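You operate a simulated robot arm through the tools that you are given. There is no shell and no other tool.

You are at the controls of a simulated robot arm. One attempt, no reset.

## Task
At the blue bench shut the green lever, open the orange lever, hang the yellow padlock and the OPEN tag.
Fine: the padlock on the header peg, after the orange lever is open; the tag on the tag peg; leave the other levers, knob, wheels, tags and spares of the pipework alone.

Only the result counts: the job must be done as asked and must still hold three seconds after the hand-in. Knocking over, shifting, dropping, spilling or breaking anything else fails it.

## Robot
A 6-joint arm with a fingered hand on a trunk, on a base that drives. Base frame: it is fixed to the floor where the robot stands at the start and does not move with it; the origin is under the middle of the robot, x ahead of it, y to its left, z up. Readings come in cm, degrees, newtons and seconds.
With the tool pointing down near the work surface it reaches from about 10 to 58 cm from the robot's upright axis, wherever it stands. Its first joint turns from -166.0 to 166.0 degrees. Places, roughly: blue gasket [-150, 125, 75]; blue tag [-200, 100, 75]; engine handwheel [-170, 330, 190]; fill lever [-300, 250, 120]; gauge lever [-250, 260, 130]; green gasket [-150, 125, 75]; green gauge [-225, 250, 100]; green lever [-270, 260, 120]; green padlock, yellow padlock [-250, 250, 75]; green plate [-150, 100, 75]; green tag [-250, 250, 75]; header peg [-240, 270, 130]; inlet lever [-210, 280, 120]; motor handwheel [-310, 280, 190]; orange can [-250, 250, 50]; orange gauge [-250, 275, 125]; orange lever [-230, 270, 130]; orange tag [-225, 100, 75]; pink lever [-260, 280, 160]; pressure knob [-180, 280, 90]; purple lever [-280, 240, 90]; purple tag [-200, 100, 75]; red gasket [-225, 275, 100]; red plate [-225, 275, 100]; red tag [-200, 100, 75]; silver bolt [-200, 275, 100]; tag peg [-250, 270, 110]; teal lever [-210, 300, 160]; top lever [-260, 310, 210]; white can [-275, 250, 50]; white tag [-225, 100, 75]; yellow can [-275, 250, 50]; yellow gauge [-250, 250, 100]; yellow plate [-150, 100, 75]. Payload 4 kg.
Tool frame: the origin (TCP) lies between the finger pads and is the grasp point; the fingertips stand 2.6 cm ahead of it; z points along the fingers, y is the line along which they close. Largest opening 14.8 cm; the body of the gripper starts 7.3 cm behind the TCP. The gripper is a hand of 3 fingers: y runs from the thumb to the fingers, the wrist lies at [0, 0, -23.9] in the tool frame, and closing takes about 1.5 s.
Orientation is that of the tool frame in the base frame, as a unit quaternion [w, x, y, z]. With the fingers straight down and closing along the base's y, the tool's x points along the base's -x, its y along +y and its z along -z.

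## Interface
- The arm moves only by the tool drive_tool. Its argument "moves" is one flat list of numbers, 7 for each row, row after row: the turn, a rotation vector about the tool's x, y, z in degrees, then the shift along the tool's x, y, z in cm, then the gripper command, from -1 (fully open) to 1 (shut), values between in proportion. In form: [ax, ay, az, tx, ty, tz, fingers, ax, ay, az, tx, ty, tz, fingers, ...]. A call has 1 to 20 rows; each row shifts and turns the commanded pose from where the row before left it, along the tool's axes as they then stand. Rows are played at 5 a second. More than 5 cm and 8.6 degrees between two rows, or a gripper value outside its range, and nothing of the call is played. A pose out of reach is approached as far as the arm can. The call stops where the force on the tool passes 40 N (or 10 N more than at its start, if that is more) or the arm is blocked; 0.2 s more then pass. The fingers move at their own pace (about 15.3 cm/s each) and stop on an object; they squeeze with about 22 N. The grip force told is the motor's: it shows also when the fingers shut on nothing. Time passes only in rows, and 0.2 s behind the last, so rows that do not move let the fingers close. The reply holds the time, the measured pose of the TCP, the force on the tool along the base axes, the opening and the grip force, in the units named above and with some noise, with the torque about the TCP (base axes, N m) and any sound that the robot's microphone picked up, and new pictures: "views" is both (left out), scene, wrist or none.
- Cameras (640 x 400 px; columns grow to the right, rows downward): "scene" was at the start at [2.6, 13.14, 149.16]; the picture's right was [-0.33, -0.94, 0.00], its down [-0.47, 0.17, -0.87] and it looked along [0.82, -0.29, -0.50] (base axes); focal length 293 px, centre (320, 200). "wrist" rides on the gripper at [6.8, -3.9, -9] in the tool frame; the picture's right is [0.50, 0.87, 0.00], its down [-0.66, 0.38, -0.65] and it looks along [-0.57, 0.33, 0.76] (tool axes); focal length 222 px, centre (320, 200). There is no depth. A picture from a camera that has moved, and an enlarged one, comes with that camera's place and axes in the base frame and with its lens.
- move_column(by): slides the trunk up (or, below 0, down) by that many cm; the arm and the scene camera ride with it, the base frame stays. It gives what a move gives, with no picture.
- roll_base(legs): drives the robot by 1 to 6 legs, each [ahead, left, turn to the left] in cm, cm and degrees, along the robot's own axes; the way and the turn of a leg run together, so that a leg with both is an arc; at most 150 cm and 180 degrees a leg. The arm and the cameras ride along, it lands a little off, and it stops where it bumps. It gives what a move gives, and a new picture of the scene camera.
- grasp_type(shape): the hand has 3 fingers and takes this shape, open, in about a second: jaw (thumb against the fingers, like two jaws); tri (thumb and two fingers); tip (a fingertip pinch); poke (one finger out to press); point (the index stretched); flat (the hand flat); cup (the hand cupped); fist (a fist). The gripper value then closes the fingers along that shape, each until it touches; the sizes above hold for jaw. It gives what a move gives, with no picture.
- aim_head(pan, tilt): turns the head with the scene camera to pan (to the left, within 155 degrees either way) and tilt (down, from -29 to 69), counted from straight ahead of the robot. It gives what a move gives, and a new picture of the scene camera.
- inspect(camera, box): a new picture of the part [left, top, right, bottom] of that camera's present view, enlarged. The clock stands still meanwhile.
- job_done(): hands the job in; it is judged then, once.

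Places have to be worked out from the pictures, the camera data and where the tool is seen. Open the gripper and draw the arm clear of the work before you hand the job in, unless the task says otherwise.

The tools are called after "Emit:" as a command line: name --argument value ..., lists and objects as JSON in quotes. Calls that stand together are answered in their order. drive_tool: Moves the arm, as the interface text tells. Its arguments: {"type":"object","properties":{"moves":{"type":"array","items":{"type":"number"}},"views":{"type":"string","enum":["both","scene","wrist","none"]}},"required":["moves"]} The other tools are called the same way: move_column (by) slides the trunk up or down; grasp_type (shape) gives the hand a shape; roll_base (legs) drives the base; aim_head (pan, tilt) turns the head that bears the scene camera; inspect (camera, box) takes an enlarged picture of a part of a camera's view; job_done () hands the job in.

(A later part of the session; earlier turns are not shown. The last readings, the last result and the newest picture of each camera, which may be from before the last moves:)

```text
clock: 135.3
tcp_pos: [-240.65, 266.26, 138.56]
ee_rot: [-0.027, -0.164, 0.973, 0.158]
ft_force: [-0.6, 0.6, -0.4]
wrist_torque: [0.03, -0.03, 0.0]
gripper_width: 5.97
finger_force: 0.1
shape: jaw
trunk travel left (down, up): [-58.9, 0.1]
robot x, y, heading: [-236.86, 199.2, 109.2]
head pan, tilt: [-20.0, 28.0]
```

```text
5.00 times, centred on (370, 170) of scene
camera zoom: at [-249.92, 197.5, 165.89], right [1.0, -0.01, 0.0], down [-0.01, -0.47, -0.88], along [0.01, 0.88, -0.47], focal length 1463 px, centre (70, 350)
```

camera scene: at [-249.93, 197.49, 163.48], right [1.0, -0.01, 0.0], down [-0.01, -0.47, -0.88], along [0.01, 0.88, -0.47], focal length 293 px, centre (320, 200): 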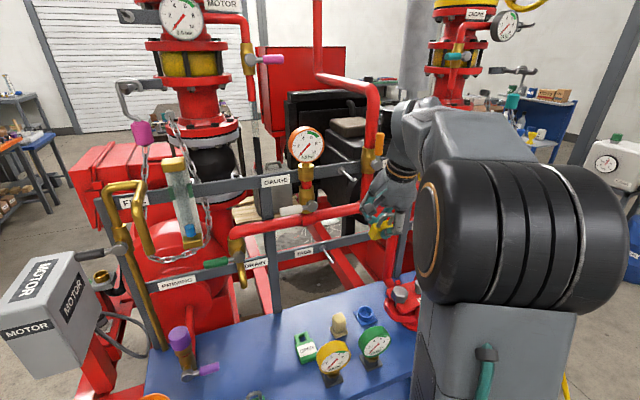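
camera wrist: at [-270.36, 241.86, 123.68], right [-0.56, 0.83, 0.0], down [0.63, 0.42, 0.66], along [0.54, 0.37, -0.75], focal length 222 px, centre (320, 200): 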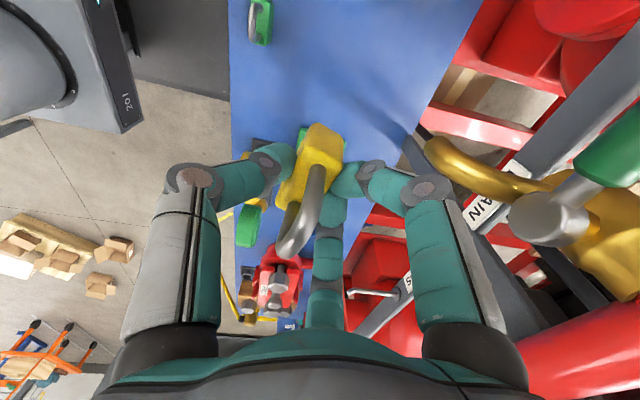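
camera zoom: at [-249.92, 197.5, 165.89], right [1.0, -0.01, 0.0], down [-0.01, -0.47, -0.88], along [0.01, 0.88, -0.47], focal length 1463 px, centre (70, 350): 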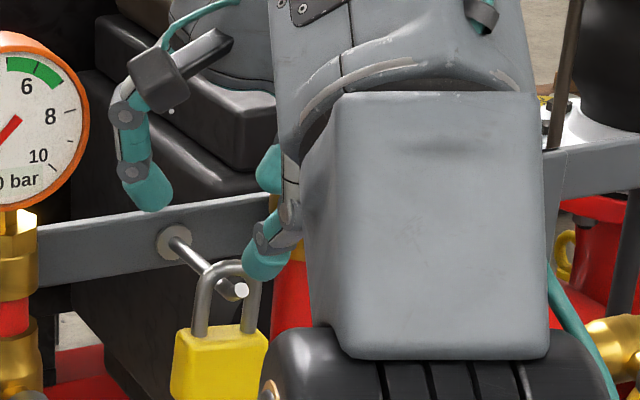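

The padlock hangs on the header peg and the fingertips are above it. I retreat toward me, straighten the hand to vertical, and then go over toward the tag.

Emit:
drive_tool --moves '[0, 0, 0, 0, -3.8, -1.24, 0.19, 0, 0, 0, 0, -3.8, -1.24, 0.19, 0, 0, 0, 0, -3.8, -1.24, 0.19, 6, 0, 0, 0, 0, 0, 0.19, 6, 0, 0, 0, 0, 0, 0.19, 6, 0, 0.5, 0, 0, 0, 0.19, 0, 0, 1, 4.2, 0, 0, 0.19, 0, 0, 0, 4.2, 0, 0, 0.19, 0, 0, 0, 4.2, 0, 0, 0.19, 0, 0, 0, 4.1, 0, 0, 0.19]' --views "none"

Emit:
move_column --by -16.5

Emit:
aim_head --pan -10 --tilt 40

```text
clock: 137.5
tcp_pos: [-257.02, 257.88, 138.94]
ee_rot: [-0.019, -0.157, 0.982, 0.107]
ft_force: [-0.3, -0.9, -0.8]
wrist_torque: [0.02, 0.02, 0.0]
gripper_width: 5.95
finger_force: 0.1
shape: jaw
out of reach, approached as far as the arm can: row 1, 2, 3, 4, 5, 6
trunk travel left (down, up): [-58.9, 0.1]
robot x, y, heading: [-236.75, 199.3, 109.4]
head pan, tilt: [-20.0, 28.0]
```

```text
clock: 139.4
tcp_pos: [-257.05, 257.78, 122.36]
ee_rot: [-0.019, -0.157, 0.982, 0.108]
ft_force: [-0.2, -0.6, 0.5]
wrist_torque: [0.0, -0.01, 0.0]
gripper_width: 5.95
finger_force: 0.0
shape: jaw
trunk travel left (down, up): [-42.4, 16.6]
robot x, y, heading: [-237.29, 199.45, 109.3]
head pan, tilt: [-20.0, 28.0]
```

```text
clock: 140.1
tcp_pos: [-257.05, 257.82, 122.34]
ee_rot: [-0.019, -0.157, 0.981, 0.108]
ft_force: [-0.1, -0.6, -0.4]
wrist_torque: [-0.05, -0.02, 0.0]
gripper_width: 5.9
finger_force: 0.0
shape: jaw
trunk travel left (down, up): [-42.4, 16.6]
robot x, y, heading: [-236.91, 199.49, 109.5]
head pan, tilt: [-10.0, 40.0]
camera scene: at [-251.4, 196.75, 147.54], right [0.99, 0.16, 0.0], down [0.1, -0.63, -0.77], along [-0.12, 0.76, -0.64], focal length 293 px, centre (320, 200)
```

scene: 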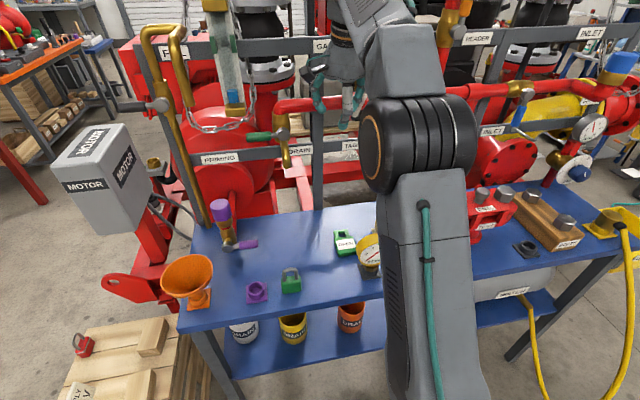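

The hand ended farther forward than planned (N328), close to the white gauge lever. I check it right away.

Emit:
inspect --camera "scene" --box '[280, 20, 400, 150]'

Emit:
inspect --camera "wrist" --box '[0, 0, 640, 400]'

```text
3.08 times, centred on (340, 85) of scene
camera zoom: at [-251.4, 196.75, 147.54], right [0.99, 0.16, 0.0], down [0.1, -0.63, -0.77], along [-0.12, 0.76, -0.64], focal length 900 px, centre (258, 554)
```

zoom: 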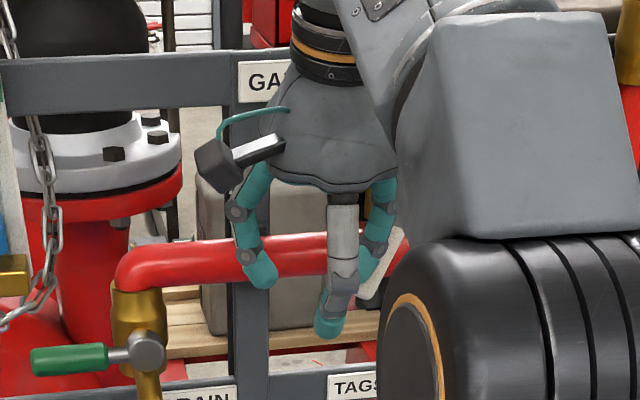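

```text
1.00 times, centred on (320, 200) of wrist (not enlarged: the box is as wide or as high as the picture)
camera zoom: at [-261.58, 250.24, 130.3], right [-0.74, 0.65, 0.19], down [0.55, 0.42, 0.72], along [0.39, 0.63, -0.67], focal length 222 px, centre (320, 200)
```

zoom: 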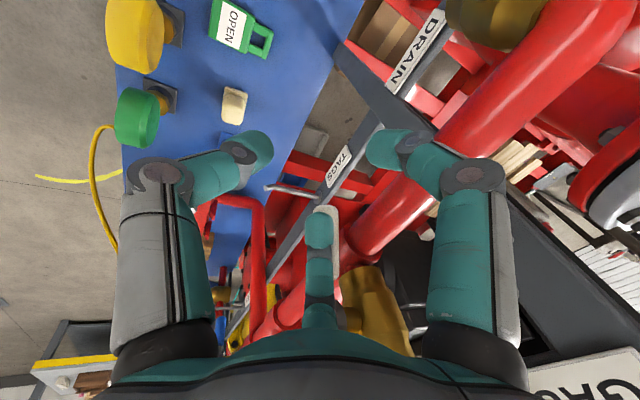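

The white gauge lever got pushed down from its horizontal rest while the trunk lowered. I must restore it; first I back the hand away horizontally and look.

Emit:
drive_tool --moves '[0, 0, 0, 0, -3.26, -0.69, 0.19, 0, 0, 0, 0, -3.26, -0.69, 0.19, 0, 0, 0, 0, -3.26, -0.69, 0.19, 6, 0, 0, 0, 0, 0, 0.19, 6, 0, 0, 0, 0, 0, 0.19]' --views "none"

Emit:
inspect --camera "scene" --box '[280, 20, 460, 150]'

Emit:
inspect --camera "wrist" --box '[0, 0, 640, 400]'

```text
clock: 141.3
tcp_pos: [-253.95, 248.33, 122.28]
ee_rot: [-0.002, -0.158, 0.987, 0.003]
ft_force: [0.2, 0.3, -1.0]
wrist_torque: [0.01, 0.02, 0.03]
gripper_width: 5.97
finger_force: 0.1
shape: jaw
trunk travel left (down, up): [-42.4, 16.6]
robot x, y, heading: [-236.88, 199.33, 109.4]
head pan, tilt: [-10.0, 40.0]
```

```text
3.08 times, centred on (370, 85) of scene
camera zoom: at [-251.42, 196.79, 147.53], right [0.99, 0.16, 0.0], down [0.1, -0.63, -0.77], along [-0.12, 0.76, -0.64], focal length 900 px, centre (166, 554)
```

zoom: 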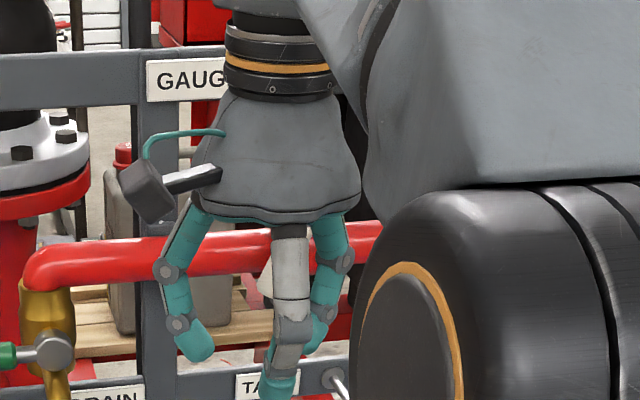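

```text
1.00 times, centred on (320, 200) of wrist (not enlarged: the box is as wide or as high as the picture)
camera zoom: at [-259.01, 242.48, 131.26], right [-0.74, 0.67, 0.01], down [0.51, 0.56, 0.65], along [0.43, 0.49, -0.76], focal length 222 px, centre (320, 200)
```

zoom: 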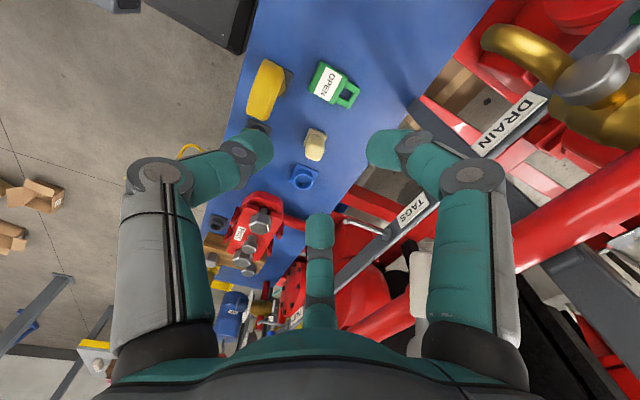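

I move the hand aside to the left to see the white lever properly.

Emit:
drive_tool --moves '[0, 0, 0, 4.5, -1, 0, 0.19, 0, 0, 0, 4.5, -1, 0, 0.19, 0, 0, 0, 4.5, -1, 0, 0.19, 0, 0, 0, 4.5, 0, 0, 0.19]' --views "none"

Emit:
aim_head --pan -15 --tilt 25

Emit:
inspect --camera "scene" --box '[240, 80, 440, 230]'

```text
clock: 142.3
tcp_pos: [-270.21, 239.62, 122.66]
ee_rot: [-0.002, -0.157, 0.988, 0.004]
ft_force: [-0.6, -0.1, -0.1]
wrist_torque: [0.01, 0.02, -0.03]
gripper_width: 5.97
finger_force: 0.1
shape: jaw
trunk travel left (down, up): [-42.4, 16.6]
robot x, y, heading: [-236.64, 199.31, 109.2]
head pan, tilt: [-10.0, 40.0]
```

```text
clock: 143.1
tcp_pos: [-270.06, 239.65, 122.52]
ee_rot: [-0.002, -0.157, 0.988, 0.004]
ft_force: [-0.4, 0.3, 0.1]
wrist_torque: [0.0, 0.02, 0.02]
gripper_width: 5.96
finger_force: 0.1
shape: jaw
trunk travel left (down, up): [-42.4, 16.6]
robot x, y, heading: [-237.2, 199.41, 109.3]
head pan, tilt: [-15.0, 25.0]
camera scene: at [-250.73, 197.54, 149.86], right [1.0, 0.07, 0.0], down [0.03, -0.42, -0.91], along [-0.07, 0.9, -0.42], focal length 293 px, centre (320, 200)
```

scene: 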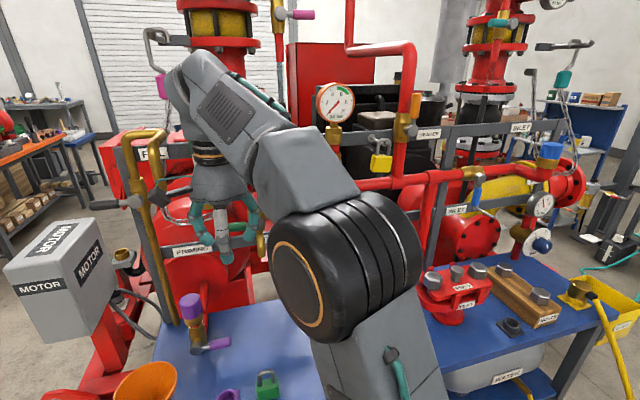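

```text
2.67 times, centred on (340, 155) of scene
camera zoom: at [-250.73, 197.54, 149.86], right [1.0, 0.07, 0.0], down [0.03, -0.42, -0.91], along [-0.07, 0.9, -0.42], focal length 780 px, centre (267, 320)
```

zoom: 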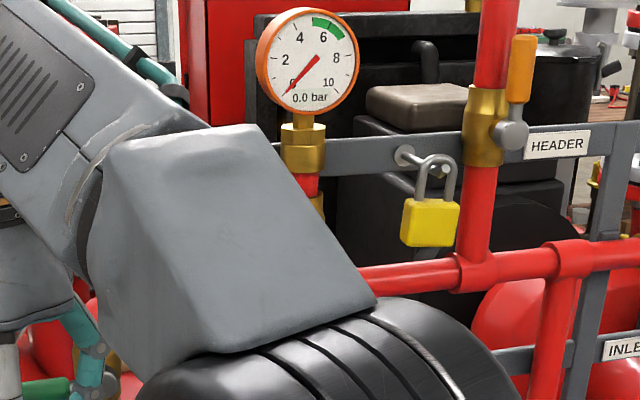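

The padlock hangs well. The forearm hides the white lever, so I swing the hand to the right side instead.

Emit:
drive_tool --moves '[0, 0, 0, -4.8, -0.6, 0, 0.19, 0, 0, 0, -4.8, -0.6, 0, 0.19, 0, 0, 0, -4.8, -0.6, 0, 0.19, 0, 0, 0, -4.8, -0.6, 0, 0.19, 0, 0, 0, -4.8, 0, 0, 0.19, 0, 0, 0, -4.8, 0, 0, 0.19, 0, 0, 0, -4.8, 0, 0, 0.19, 0, 0, 0, -4.8, 0, 0, 0.19, 0, 0, 0, -4.8, 0, 0, 0.19, 0, 0, 0, -4.8, 0, 0, 0.19]' --views "scene"

Emit:
inspect --camera "scene" --box '[240, 80, 440, 230]'

```text
clock: 145.3
tcp_pos: [-223.51, 252.19, 122.66]
ee_rot: [-0.002, -0.157, 0.988, 0.004]
ft_force: [0.7, -0.8, -1.4]
wrist_torque: [-0.02, -0.04, 0.01]
gripper_width: 5.97
finger_force: 0.0
shape: jaw
trunk travel left (down, up): [-42.4, 16.6]
robot x, y, heading: [-237.26, 199.31, 109.0]
head pan, tilt: [-15.0, 25.0]
camera scene: at [-250.71, 197.56, 149.87], right [1.0, 0.07, 0.0], down [0.03, -0.42, -0.91], along [-0.07, 0.9, -0.42], focal length 293 px, centre (320, 200)
```

scene: 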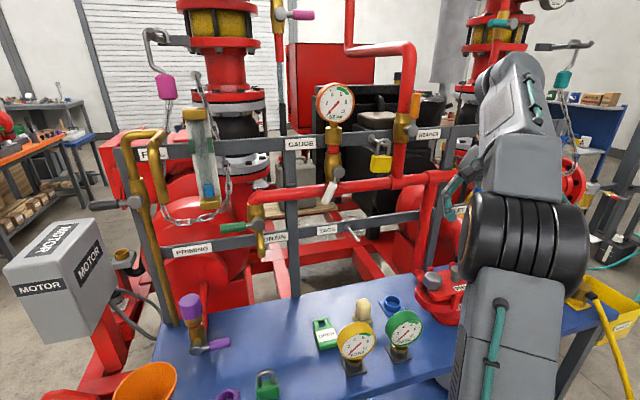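

```text
2.67 times, centred on (340, 155) of scene
camera zoom: at [-250.71, 197.56, 149.87], right [1.0, 0.07, 0.0], down [0.03, -0.42, -0.91], along [-0.07, 0.9, -0.42], focal length 780 px, centre (267, 320)
```

zoom: 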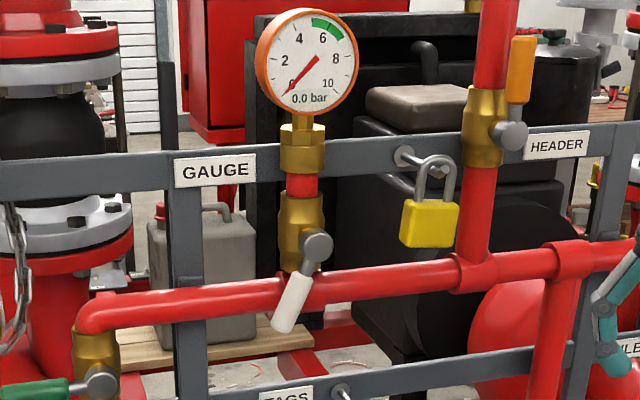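

The white gauge lever now points down-left (about 70° below horizontal); it must be pushed back left and up to its stop. I move to U-145, tilt the tool toward horizontal with thumb below, and step the trunk down so a level push is reachable.

Emit:
drive_tool --moves '[0, 0, 0, 4.3, 1.0, 0, 0.6, 0, 0, 0, 4.3, 1.0, 0, 1, 0, 0, 0, 4.3, 1.0, 0, 1, 0, 0, 0, 4.3, 1.0, 0, 1, -8.4, 0, 0, 0, 0, 0, 1, -8.4, 0, 0, 0, 0, 0, 1, -8.4, 0, 0, 0, 0, 0, 1, -8.4, 0, 0, 0, 0, 0, 1, -8.4, 0, 0, 0, 0, 0, 1, -8, 0, 0, 0, 0, 0, 1]' --views "none"

Emit:
move_column --by -10

```text
clock: 147.5
tcp_pos: [-241.31, 250.97, 122.29]
ee_rot: [-0.068, -0.14, 0.893, 0.422]
ft_force: [1.2, 0.0, -0.3]
wrist_torque: [0.01, -0.01, 0.01]
gripper_width: 0.0
finger_force: 21.7
shape: jaw
trunk travel left (down, up): [-42.4, 16.6]
robot x, y, heading: [-236.89, 199.29, 109.6]
head pan, tilt: [-15.0, 25.0]
```

```text
clock: 148.8
tcp_pos: [-241.28, 251.05, 112.32]
ee_rot: [-0.069, -0.142, 0.893, 0.421]
ft_force: [0.4, 0.1, -0.1]
wrist_torque: [-0.02, 0.01, 0.03]
gripper_width: 0.0
finger_force: 22.1
shape: jaw
trunk travel left (down, up): [-32.4, 26.6]
robot x, y, heading: [-236.55, 199.21, 109.2]
head pan, tilt: [-15.0, 25.0]
```

Reachable so far. I raise the hand 9 cm, pitch up 15° more, then lower the trunk again.

Emit:
drive_tool --moves '[0, 0, 0, 0, 3.45, -2.9, 1, 0, 0, 0, 0, 3.45, -2.9, 1, -7.5, 0, 0, 0, 0, 0, 1, -7.5, 0, 0, 0, 0, 0, 1]' --views "none"

Emit:
move_column --by -12

Emit:
drive_tool --moves '[0, 0, 0, 0, 4, -1.9, 1, 0, 0, 0, 0, 4, -1.9, 1, -7.5, 0, 0, 0, 0, 0, 1, -7.5, 0, 0, 0, 0, 0, 1]' --views "both"

```text
clock: 149.8
tcp_pos: [-241.31, 250.75, 121.07]
ee_rot: [-0.085, -0.132, 0.83, 0.535]
ft_force: [0.5, 0.4, -0.1]
wrist_torque: [-0.01, 0.02, -0.03]
gripper_width: 0.0
finger_force: 22.0
shape: jaw
trunk travel left (down, up): [-32.4, 26.6]
robot x, y, heading: [-236.69, 199.4, 109.3]
head pan, tilt: [-15.0, 25.0]
```

```text
clock: 151.3
tcp_pos: [-241.25, 250.81, 109.07]
ee_rot: [-0.086, -0.131, 0.831, 0.534]
ft_force: [-0.1, 1.0, -0.2]
wrist_torque: [-0.04, 0.02, -0.01]
gripper_width: 0.0
finger_force: 22.2
shape: jaw
trunk travel left (down, up): [-20.4, 38.6]
robot x, y, heading: [-236.66, 199.3, 109.3]
head pan, tilt: [-15.0, 25.0]
```

```text
clock: 152.3
tcp_pos: [-241.23, 250.77, 118.0]
ee_rot: [-0.103, -0.12, 0.754, 0.638]
ft_force: [-1.2, -0.2, -0.3]
wrist_torque: [0.0, 0.02, 0.01]
gripper_width: 0.0
finger_force: 21.7
shape: jaw
trunk travel left (down, up): [-20.4, 38.6]
robot x, y, heading: [-236.99, 199.38, 109.5]
head pan, tilt: [-15.0, 25.0]
camera scene: at [-250.72, 197.55, 127.87], right [1.0, 0.07, 0.0], down [0.03, -0.42, -0.91], along [-0.07, 0.9, -0.42], focal length 293 px, centre (320, 200)
camera wrist: at [-244.55, 239.62, 115.57], right [-0.52, -0.02, 0.86], down [0.81, -0.35, 0.48], along [0.29, 0.94, 0.2], focal length 222 px, centre (320, 200)
```

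scene: 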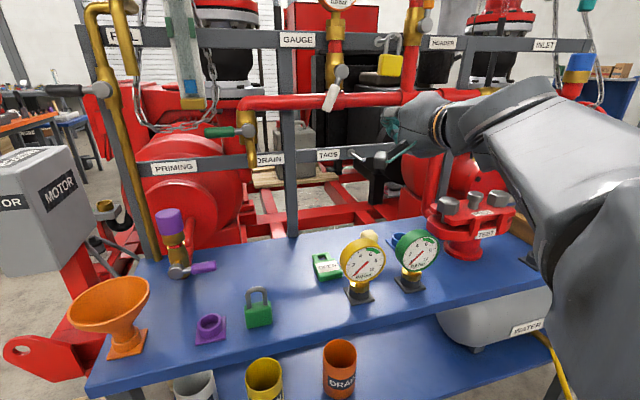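
wrist: 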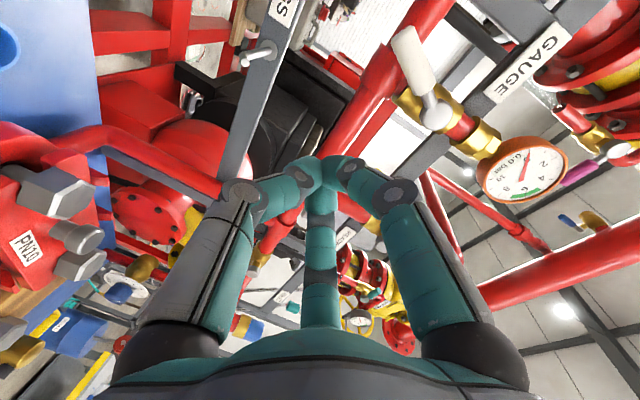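

In this roll the level pose is well reachable (T-22, z118). I move forward beside the white lever at U-145.3, N≈330.

Emit:
drive_tool --moves '[0, 0, 0, 0, 0.58, 3.45, 1, 0, 0, 0, 0, 0.58, 3.45, 1, 0, 0, 0, 0, 0.58, 3.45, 1, 0, 0, 0, 0, 0.55, 3.3, 1]' --views "wrist"

Emit:
inspect --camera "scene" --box '[290, 30, 450, 150]'

```text
clock: 153.3
tcp_pos: [-245.4, 263.75, 117.93]
ee_rot: [-0.103, -0.119, 0.754, 0.638]
ft_force: [0.2, 0.6, 0.3]
wrist_torque: [-0.03, -0.01, 0.02]
gripper_width: 0.02
finger_force: 22.2
shape: jaw
trunk travel left (down, up): [-20.4, 38.6]
robot x, y, heading: [-236.96, 199.65, 109.4]
head pan, tilt: [-15.0, 25.0]
camera wrist: at [-248.85, 252.65, 115.47], right [-0.52, -0.02, 0.86], down [0.81, -0.35, 0.48], along [0.29, 0.94, 0.2], focal length 222 px, centre (320, 200)
```

wrist: 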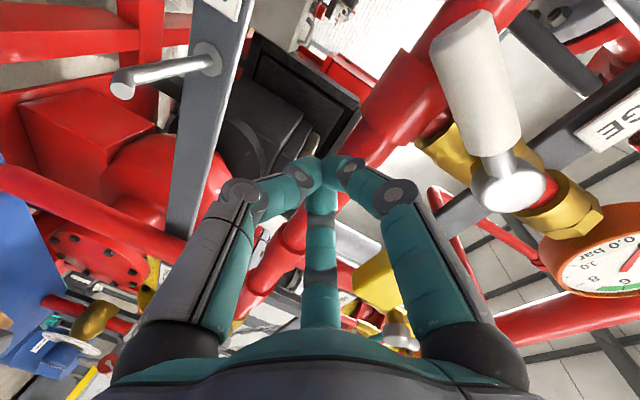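

```text
3.33 times, centred on (370, 90) of scene
camera zoom: at [-250.71, 197.51, 127.86], right [1.0, 0.07, 0.0], down [0.03, -0.42, -0.91], along [-0.07, 0.9, -0.42], focal length 976 px, centre (153, 567)
```

zoom: 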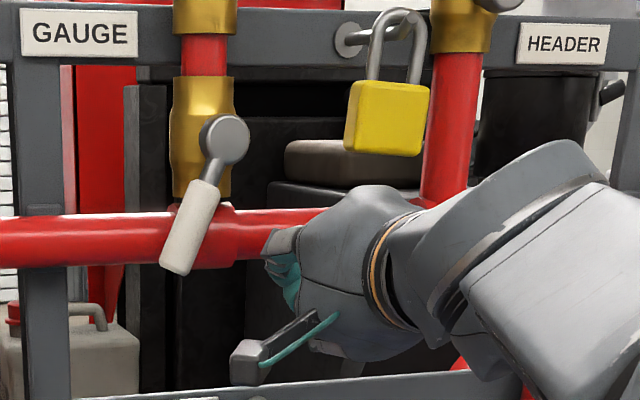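

The closed hand is just right of the hanging white handle. I push left in 1 cm steps.

Emit:
drive_tool --moves '[0, 0, 0, 1, 0, 0, 1, 0, 0, 0, 1, 0, 0, 1, 0, 0, 0, 1, 0, 0, 1, 0, 0, 0, 1, 0, 0, 1]' --views "none"

Emit:
inspect --camera "scene" --box '[290, 30, 450, 150]'

```text
clock: 154.3
tcp_pos: [-249.4, 262.61, 117.96]
ee_rot: [-0.103, -0.119, 0.754, 0.638]
ft_force: [0.0, -0.1, 0.3]
wrist_torque: [-0.04, -0.01, 0.02]
gripper_width: 0.0
finger_force: 21.8
shape: jaw
trunk travel left (down, up): [-20.4, 38.6]
robot x, y, heading: [-236.93, 199.24, 109.6]
head pan, tilt: [-15.0, 25.0]
```

```text
3.33 times, centred on (370, 90) of scene
camera zoom: at [-250.71, 197.55, 127.86], right [1.0, 0.07, 0.0], down [0.03, -0.42, -0.91], along [-0.07, 0.9, -0.42], focal length 976 px, centre (153, 567)
```

zoom: 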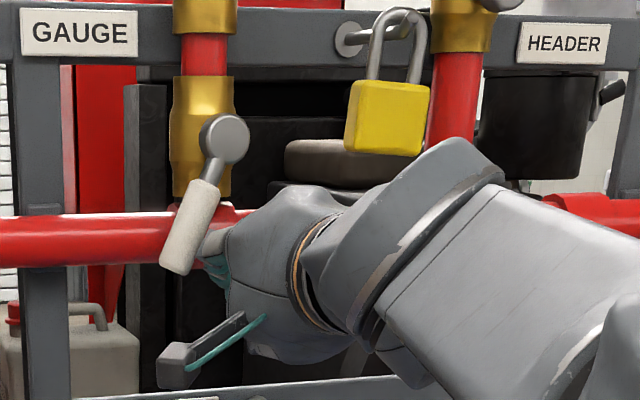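

No contact yet; only the slim fingertip end reaches the handle's depth. I continue left.

Emit:
drive_tool --moves '[0, 0, 0, 1, 0, 0, 1, 0, 0, 0, 1, 0, 0, 1, 0, 0, 0, 1, 0, 0, 1]' --views "none"

Emit:
inspect --camera "scene" --box '[290, 30, 450, 150]'

```text
clock: 155.1
tcp_pos: [-252.21, 261.56, 118.04]
ee_rot: [-0.103, -0.118, 0.754, 0.638]
ft_force: [0.2, -0.4, 0.3]
wrist_torque: [0.0, 0.02, -0.01]
gripper_width: 0.0
finger_force: 22.0
shape: jaw
trunk travel left (down, up): [-20.4, 38.6]
robot x, y, heading: [-236.86, 199.58, 109.5]
head pan, tilt: [-15.0, 25.0]
```

```text
3.33 times, centred on (370, 90) of scene
camera zoom: at [-250.7, 197.55, 127.87], right [1.0, 0.07, 0.0], down [0.03, -0.42, -0.91], along [-0.07, 0.9, -0.42], focal length 976 px, centre (153, 567)
```

zoom: 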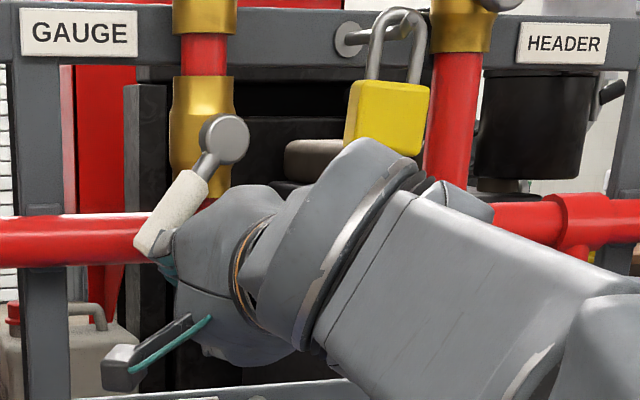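

The handle is coming up (now ~55° below horizontal). I push further left and upward together.

Emit:
drive_tool --moves '[0, 0, 0, 0.8, 0.8, -0.13, 1, 0, 0, 0, 0.8, 0.8, -0.13, 1, 0, 0, 0, 0.8, 0.8, -0.13, 1]' --views "none"

Emit:
inspect --camera "scene" --box '[290, 30, 450, 150]'

```text
clock: 155.9
tcp_pos: [-254.43, 260.84, 120.4]
ee_rot: [-0.103, -0.119, 0.754, 0.638]
ft_force: [1.2, -1.0, -0.6]
wrist_torque: [0.02, -0.04, 0.03]
gripper_width: 0.0
finger_force: 22.3
shape: jaw
trunk travel left (down, up): [-20.4, 38.6]
robot x, y, heading: [-237.02, 199.54, 109.3]
head pan, tilt: [-15.0, 25.0]
```

```text
3.33 times, centred on (370, 90) of scene
camera zoom: at [-250.71, 197.54, 127.87], right [1.0, 0.07, 0.0], down [0.03, -0.42, -0.91], along [-0.07, 0.9, -0.42], focal length 976 px, centre (153, 567)
```

zoom: 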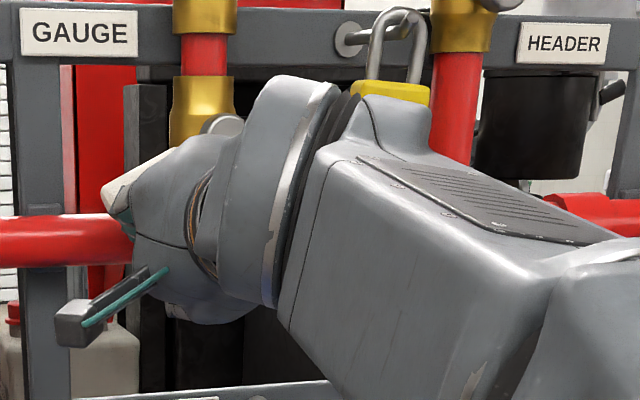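

About 30° to go. I push up in 0.8 cm steps, watching for the stop.

Emit:
drive_tool --moves '[0, 0, 0, 0.1, 0.8, -0.13, 1, 0, 0, 0, 0.1, 0.8, -0.13, 1, 0, 0, 0, 0.1, 0.8, -0.13, 1]' --views "wrist"

Emit:
inspect --camera "scene" --box '[290, 30, 450, 150]'

```text
clock: 156.7
tcp_pos: [-254.68, 260.73, 122.72]
ee_rot: [-0.103, -0.118, 0.755, 0.637]
ft_force: [0.6, -0.9, -1.3]
wrist_torque: [0.0, -0.03, 0.02]
gripper_width: 0.0
finger_force: 21.9
shape: jaw
trunk travel left (down, up): [-20.4, 38.6]
robot x, y, heading: [-236.7, 199.45, 109.5]
head pan, tilt: [-15.0, 25.0]
camera wrist: at [-258.04, 249.74, 120.35], right [-0.52, -0.02, 0.86], down [0.81, -0.35, 0.48], along [0.29, 0.94, 0.2], focal length 222 px, centre (320, 200)
```

wrist: 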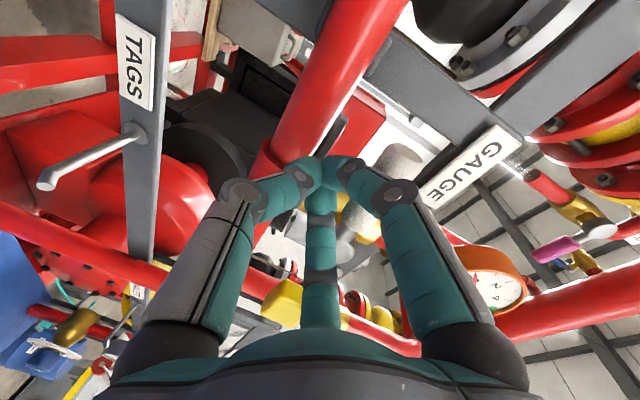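

```text
3.33 times, centred on (370, 90) of scene
camera zoom: at [-250.72, 197.54, 127.86], right [1.0, 0.07, 0.0], down [0.03, -0.42, -0.91], along [-0.07, 0.9, -0.42], focal length 976 px, centre (153, 567)
```

zoom: 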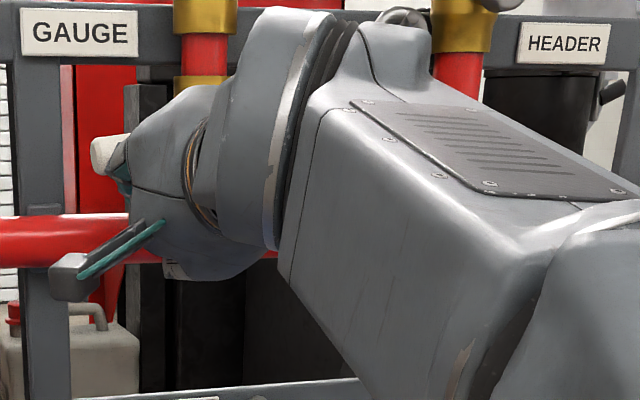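

Nearly level. I press up in 0.4 cm steps until the stop is felt.

Emit:
drive_tool --moves '[0, 0, 0, 0, 0.4, -0.07, 1, 0, 0, 0, 0, 0.4, -0.07, 1]' --views "none"

Emit:
inspect --camera "scene" --box '[290, 30, 450, 150]'

```text
clock: 157.3
tcp_pos: [-254.67, 260.86, 123.47]
ee_rot: [-0.103, -0.118, 0.755, 0.637]
ft_force: [-0.1, -2.9, -6.8]
wrist_torque: [0.06, -0.15, 0.07]
gripper_width: 0.0
finger_force: 21.6
shape: jaw
trunk travel left (down, up): [-20.4, 38.6]
robot x, y, heading: [-236.79, 199.61, 109.4]
head pan, tilt: [-15.0, 25.0]
```

```text
3.33 times, centred on (370, 90) of scene
camera zoom: at [-250.73, 197.54, 127.85], right [1.0, 0.07, 0.0], down [0.03, -0.42, -0.91], along [-0.07, 0.9, -0.42], focal length 976 px, centre (153, 567)
```

zoom: 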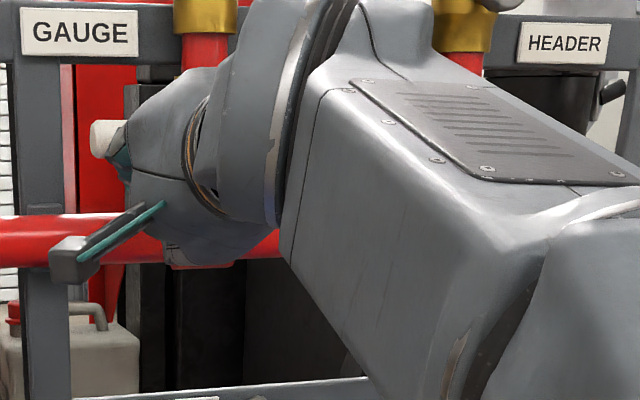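

The stop is felt (7 N). One more 0.3 cm press to seat it, then I withdraw slightly down and back.

Emit:
drive_tool --moves '[0, 0, 0, 0, 0.3, -0.05, 1]' --views "none"

Emit:
drive_tool --moves '[0, 0, 0, 0, -1.5, 0.25, 1, 0, 0, 0, 0, -0.6, -3.9, 1, 0, 0, 0, 0, -0.6, -3.9, 1, 0, 0, 0, -4.5, 0, 0, 1, 0, 0, 0, -4.5, 0, 0, 1, 0, 0, 0, -4.5, 0, 0, 1, 0, 0, 0, -4.5, 0, 0, 1]' --views "scene"

Emit:
inspect --camera "scene" --box '[270, 30, 430, 150]'

```text
clock: 157.7
tcp_pos: [-254.75, 260.98, 123.69]
ee_rot: [-0.102, -0.119, 0.755, 0.637]
ft_force: [2.9, -2.6, -14.9]
wrist_torque: [0.05, -0.26, 0.07]
gripper_width: 0.0
finger_force: 22.4
shape: jaw
trunk travel left (down, up): [-20.4, 38.6]
robot x, y, heading: [-236.87, 199.38, 109.0]
head pan, tilt: [-15.0, 25.0]
```

```text
clock: 159.3
tcp_pos: [-235.12, 259.03, 122.42]
ee_rot: [-0.103, -0.119, 0.754, 0.638]
ft_force: [-0.3, 0.6, -0.1]
wrist_torque: [-0.01, -0.04, 0.0]
gripper_width: 0.01
finger_force: 22.3
shape: jaw
trunk travel left (down, up): [-20.4, 38.6]
robot x, y, heading: [-236.63, 199.58, 109.3]
head pan, tilt: [-15.0, 25.0]
camera scene: at [-250.75, 197.52, 127.86], right [1.0, 0.07, 0.0], down [0.03, -0.42, -0.91], along [-0.07, 0.9, -0.42], focal length 293 px, centre (320, 200)
```

scene: 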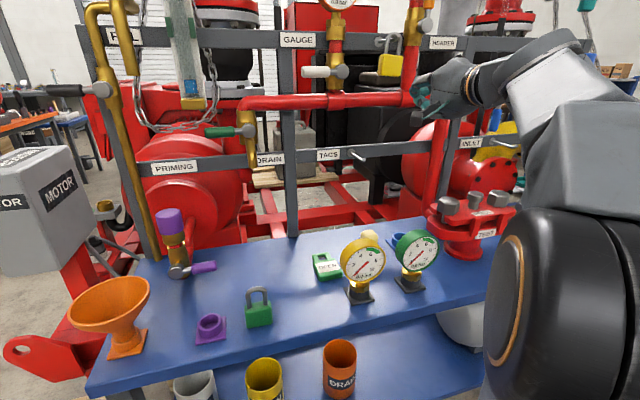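

```text
3.33 times, centred on (350, 90) of scene
camera zoom: at [-250.75, 197.52, 127.86], right [1.0, 0.07, 0.0], down [0.03, -0.42, -0.91], along [-0.07, 0.9, -0.42], focal length 976 px, centre (220, 567)
```

zoom: 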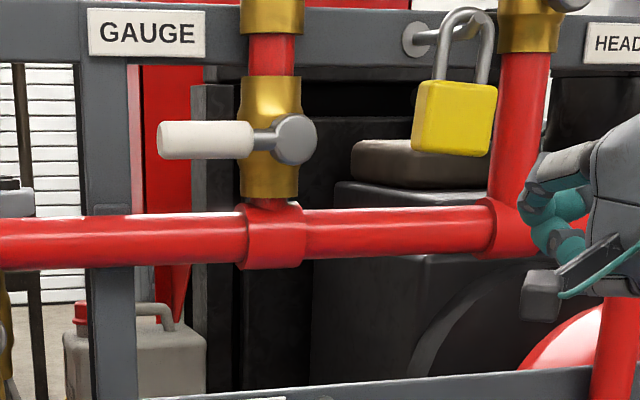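

The white lever is back level against its stop, as it was, and the padlock still hangs. Now the tag: I back off, move left over U≈-155 and turn the tool straight down with the jaw part-open.

Emit:
drive_tool --moves '[0, 0, 0, 0, -0.66, -3.95, 1, 0, 0, 0, 0, -0.66, -3.95, 1, 0, 0, 0, 4.7, 0, 0, 1, 0, 0, 0, 4.7, 0, 0, 1, 0, 0, 0, 4.7, 0, 0, 1, 0, 0, 0, 4.7, 0, 0, 1]' --views "none"

Emit:
drive_tool --moves '[8, 0, 0, 0, 0, 0, 0.5, 8, 0, 0, 0, 0, 0, 0.2, 8, 0, 0, 0, 0, 0, -0.08, 8, 0, 0, 0, 0, 0, -0.08, 8, 0, 0, 0, 0, 0, -0.08, 8, 0, 0, 0, 0, 0, -0.08, 8, 0, 0, 0, 0, 0, -0.08, 8, 0, 0, 0, 0, 0, -0.08, 8, 0, 0, 0, 0, 0, -0.08, 8, 0, 0, 0, 0, 0, -0.08]' --views "both"

```text
clock: 160.7
tcp_pos: [-250.42, 245.34, 122.59]
ee_rot: [-0.102, -0.12, 0.753, 0.638]
ft_force: [-0.1, 0.1, -0.1]
wrist_torque: [0.0, 0.01, -0.02]
gripper_width: 0.03
finger_force: 21.7
shape: jaw
trunk travel left (down, up): [-20.4, 38.6]
robot x, y, heading: [-237.0, 199.54, 109.3]
head pan, tilt: [-15.0, 25.0]
```

```text
clock: 162.9
tcp_pos: [-251.63, 245.66, 122.2]
ee_rot: [-0.046, -0.151, 0.943, 0.294]
ft_force: [0.3, 0.3, 0.0]
wrist_torque: [0.05, 0.03, -0.04]
gripper_width: 7.96
finger_force: 0.0
shape: jaw
out of reach, approached as far as the arm can: row 6, 7, 8, 9, 10
trunk travel left (down, up): [-20.4, 38.6]
robot x, y, heading: [-236.95, 199.01, 109.3]
head pan, tilt: [-15.0, 25.0]
camera scene: at [-250.68, 197.47, 127.87], right [1.0, 0.07, 0.0], down [0.03, -0.42, -0.91], along [-0.07, 0.9, -0.42], focal length 293 px, centre (320, 200)
camera wrist: at [-255.46, 235.79, 127.27], right [-0.7, 0.52, 0.49], down [0.64, 0.15, 0.75], along [0.32, 0.84, -0.44], focal length 222 px, centre (320, 200)
```

scene: 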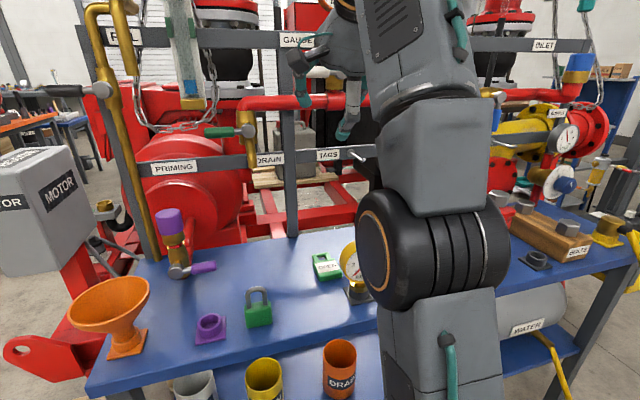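
wrist: 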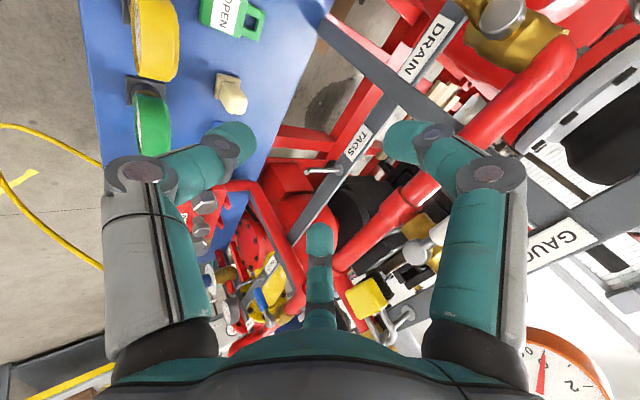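

Too high for a vertical tool at this trunk height, so I go down and forward over the tag (N321, z108) and then finish turning the tool down.

Emit:
drive_tool --moves '[0, 0, 0, 0, -0.75, 3.73, -0.08, 0, 0, 0, 0, -0.75, 3.73, -0.08, 0, 0, 0, 0, -0.75, 3.73, -0.08, 0, 0, 0, 0, -0.75, 3.73, -0.08, 7, 0, 0, 0, 0, 0, -0.08, 7, 0, 0, 0, 0, 0, -0.08, 7, 0, 0, 0, 0, 0, -0.08, 7, 0, 0, 0, 0, 0, -0.08, 6.5, 0, 0, 0, 0, 0, -0.08]' --views "both"

Emit:
inspect --camera "wrist" --box '[160, 40, 480, 240]'

```text
clock: 164.9
tcp_pos: [-252.99, 249.56, 104.91]
ee_rot: [0.001, -0.158, 0.987, 0.002]
ft_force: [-1.1, -0.8, 0.5]
wrist_torque: [0.02, -0.01, 0.0]
gripper_width: 7.94
finger_force: 0.0
shape: jaw
out of reach, approached as far as the arm can: row 8, 9
trunk travel left (down, up): [-20.4, 38.6]
robot x, y, heading: [-236.87, 199.11, 109.3]
head pan, tilt: [-15.0, 25.0]
camera scene: at [-250.71, 197.53, 127.86], right [1.0, 0.07, 0.0], down [0.03, -0.42, -0.91], along [-0.07, 0.9, -0.42], focal length 293 px, centre (320, 200)
camera wrist: at [-258.15, 243.79, 113.77], right [-0.75, 0.67, 0.0], down [0.5, 0.56, 0.66], along [0.44, 0.49, -0.75], focal length 222 px, centre (320, 200)
```

scene: 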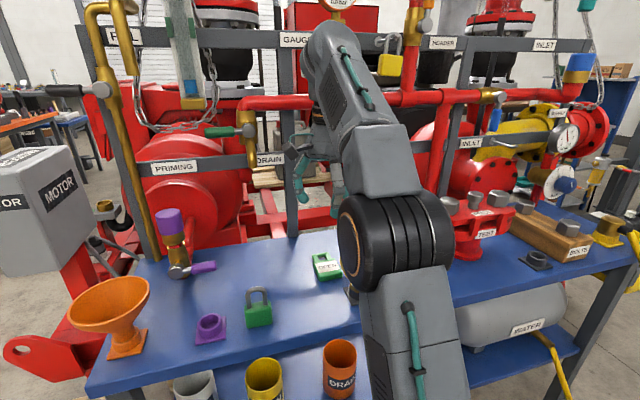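
wrist: 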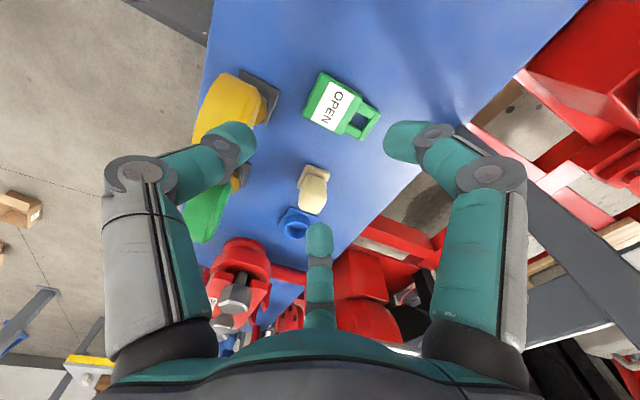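

```text
2.00 times, centred on (320, 140) of wrist
camera zoom: at [-258.15, 243.79, 113.77], right [-0.75, 0.67, 0.0], down [0.5, 0.56, 0.66], along [0.44, 0.49, -0.75], focal length 444 px, centre (320, 320)
```

zoom: 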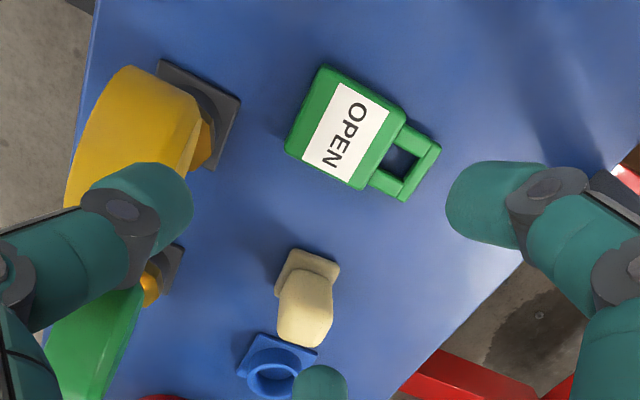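

The tag lies square in the tool frame (centre x≈0, near edge y≈-0.8). I shift 2.3 cm so the thumb will meet the near edge and the fingers its shoulders, then descend to z≈93 and check.

Emit:
drive_tool --moves '[0, 0, 0, 0, 2.3, 0, -0.08, 0, 0, 0, 0, 0, 4, -0.08, 0, 0, 0, 0, 0, 4, -0.08, 0, 0, 0, 0, 0, 4, -0.08]' --views "scene"

Emit:
inspect --camera "wrist" --box '[160, 40, 480, 240]'

```text
clock: 165.9
tcp_pos: [-253.67, 251.32, 91.97]
ee_rot: [0.0, -0.158, 0.987, 0.001]
ft_force: [-0.6, -0.8, 0.2]
wrist_torque: [-0.02, 0.04, -0.01]
gripper_width: 7.94
finger_force: 0.0
shape: jaw
out of reach, approached as far as the arm can: row 1
trunk travel left (down, up): [-20.4, 38.6]
robot x, y, heading: [-236.7, 199.28, 109.4]
head pan, tilt: [-15.0, 25.0]
camera scene: at [-250.72, 197.54, 127.87], right [1.0, 0.07, 0.0], down [0.03, -0.42, -0.91], along [-0.07, 0.9, -0.42], focal length 293 px, centre (320, 200)
```

scene: 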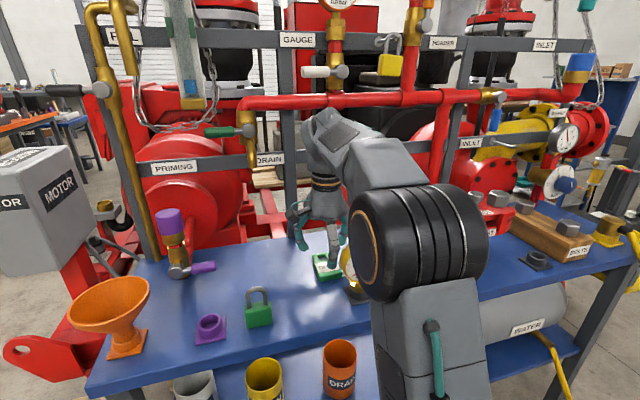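

```text
2.00 times, centred on (320, 140) of wrist
camera zoom: at [-258.67, 245.61, 100.9], right [-0.74, 0.67, 0.0], down [0.51, 0.56, 0.66], along [0.44, 0.49, -0.76], focal length 444 px, centre (320, 320)
```

zoom: 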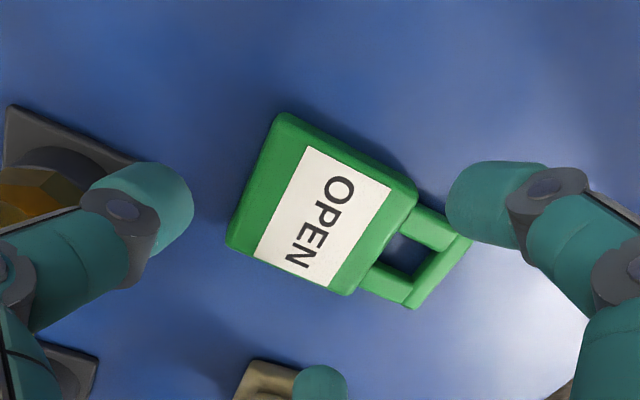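

Closer view: the tag centre is 0.45 cm left, near edge at y≈-2.7. I correct, descend to z=87.7 and close gently.

Emit:
drive_tool --moves '[0, 0, -1.5, 0.45, 0, 2, -0.08, 0, 0, 0, 0, 0, 2, -0.08, 0, 0, 0, 0, 0, 0.25, -0.08, 0, 0, 0, 0, 0, 0, 0.1, 0, 0, 0, 0, 0, 0, 0.2, 0, 0, 0, 0, 0, 0, 0.3, 0, 0, 0, 0, 0, 0, 0.5, 0, 0, 0, 0, 0, 0, 1, 0, 0, 0, 0, 0, 0, 1, 0, 0, 0, 0, 0, 0, 1, 0, 0, 0, 0, 0, 0, 1]' --views "scene"

Emit:
inspect --camera "wrist" --box '[160, 40, 480, 240]'

Emit:
inspect --camera "scene" --box '[270, 180, 400, 290]'

```text
clock: 168.3
tcp_pos: [-253.95, 250.97, 87.99]
ee_rot: [0.0, -0.171, 0.985, 0.002]
ft_force: [-0.9, 0.1, 25.6]
wrist_torque: [0.02, -0.01, 0.06]
gripper_width: 5.07
finger_force: 22.1
shape: jaw
trunk travel left (down, up): [-20.4, 38.6]
robot x, y, heading: [-236.66, 199.57, 109.1]
head pan, tilt: [-15.0, 25.0]
camera scene: at [-250.68, 197.41, 127.88], right [1.0, 0.07, 0.0], down [0.03, -0.42, -0.91], along [-0.07, 0.9, -0.42], focal length 293 px, centre (320, 200)
```

scene: 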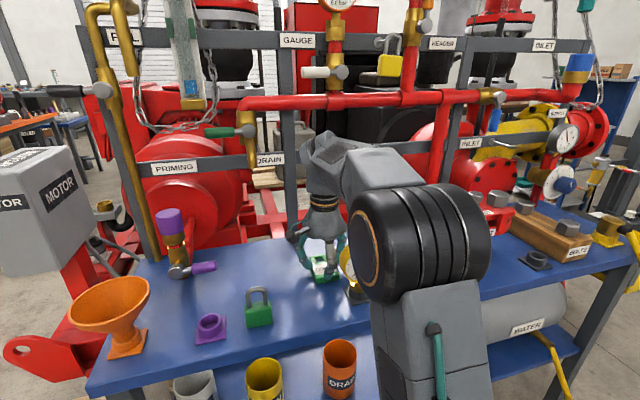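

```text
2.00 times, centred on (320, 140) of wrist
camera zoom: at [-258.82, 245.02, 96.83], right [-0.76, 0.65, 0.0], down [0.49, 0.57, 0.66], along [0.42, 0.5, -0.75], focal length 444 px, centre (320, 320)
```

zoom: 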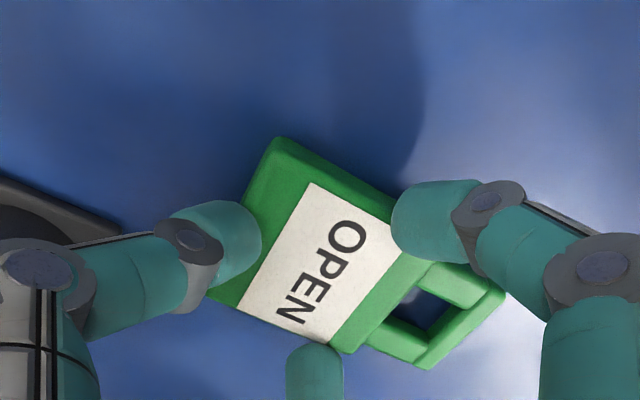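

```text
3.64 times, centred on (335, 235) of scene
camera zoom: at [-250.68, 197.41, 127.88], right [1.0, 0.07, 0.0], down [0.03, -0.42, -0.91], along [-0.07, 0.9, -0.42], focal length 1064 px, centre (266, 73)
```

zoom: 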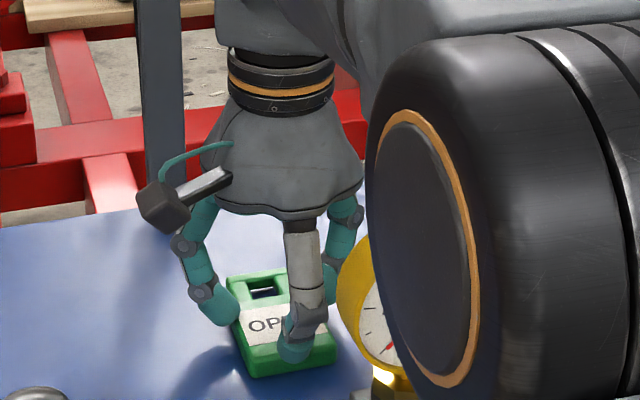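

Width 5.1 cm with 22 N grip; the fingertips press the bench a bit. I lift gently 1.5 cm and check that the tag comes along.

Emit:
drive_tool --moves '[0, 0, 0, 0, 0, -0.3, 1, 0, 0, 0, 0, 0, -0.5, 1, 0, 0, 0, 0, 0, -0.8, 1]' --views "none"

Emit:
inspect --camera "wrist" --box '[160, 40, 480, 240]'

Emit:
inspect --camera "scene" --box '[270, 180, 400, 290]'

```text
clock: 169.1
tcp_pos: [-253.97, 250.89, 89.24]
ee_rot: [0.001, -0.171, 0.985, 0.0]
ft_force: [0.2, 0.1, -0.2]
wrist_torque: [-0.02, -0.01, -0.04]
gripper_width: 4.63
finger_force: 22.3
shape: jaw
trunk travel left (down, up): [-20.4, 38.6]
robot x, y, heading: [-236.89, 199.19, 109.3]
head pan, tilt: [-15.0, 25.0]
```

```text
2.00 times, centred on (320, 140) of wrist
camera zoom: at [-258.93, 244.93, 98.0], right [-0.76, 0.65, 0.0], down [0.49, 0.58, 0.65], along [0.42, 0.5, -0.76], focal length 444 px, centre (320, 320)
```

zoom: 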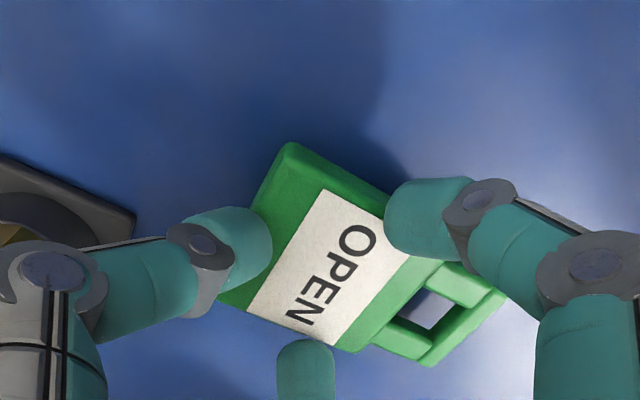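

```text
3.64 times, centred on (335, 235) of scene
camera zoom: at [-250.72, 197.55, 127.85], right [1.0, 0.07, 0.0], down [0.03, -0.42, -0.91], along [-0.07, 0.9, -0.42], focal length 1064 px, centre (266, 73)
```

zoom: 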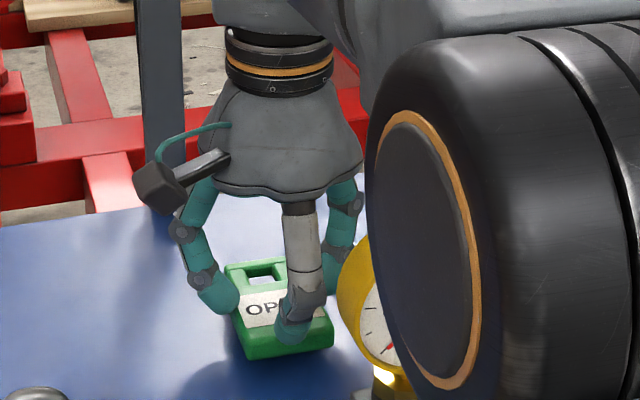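

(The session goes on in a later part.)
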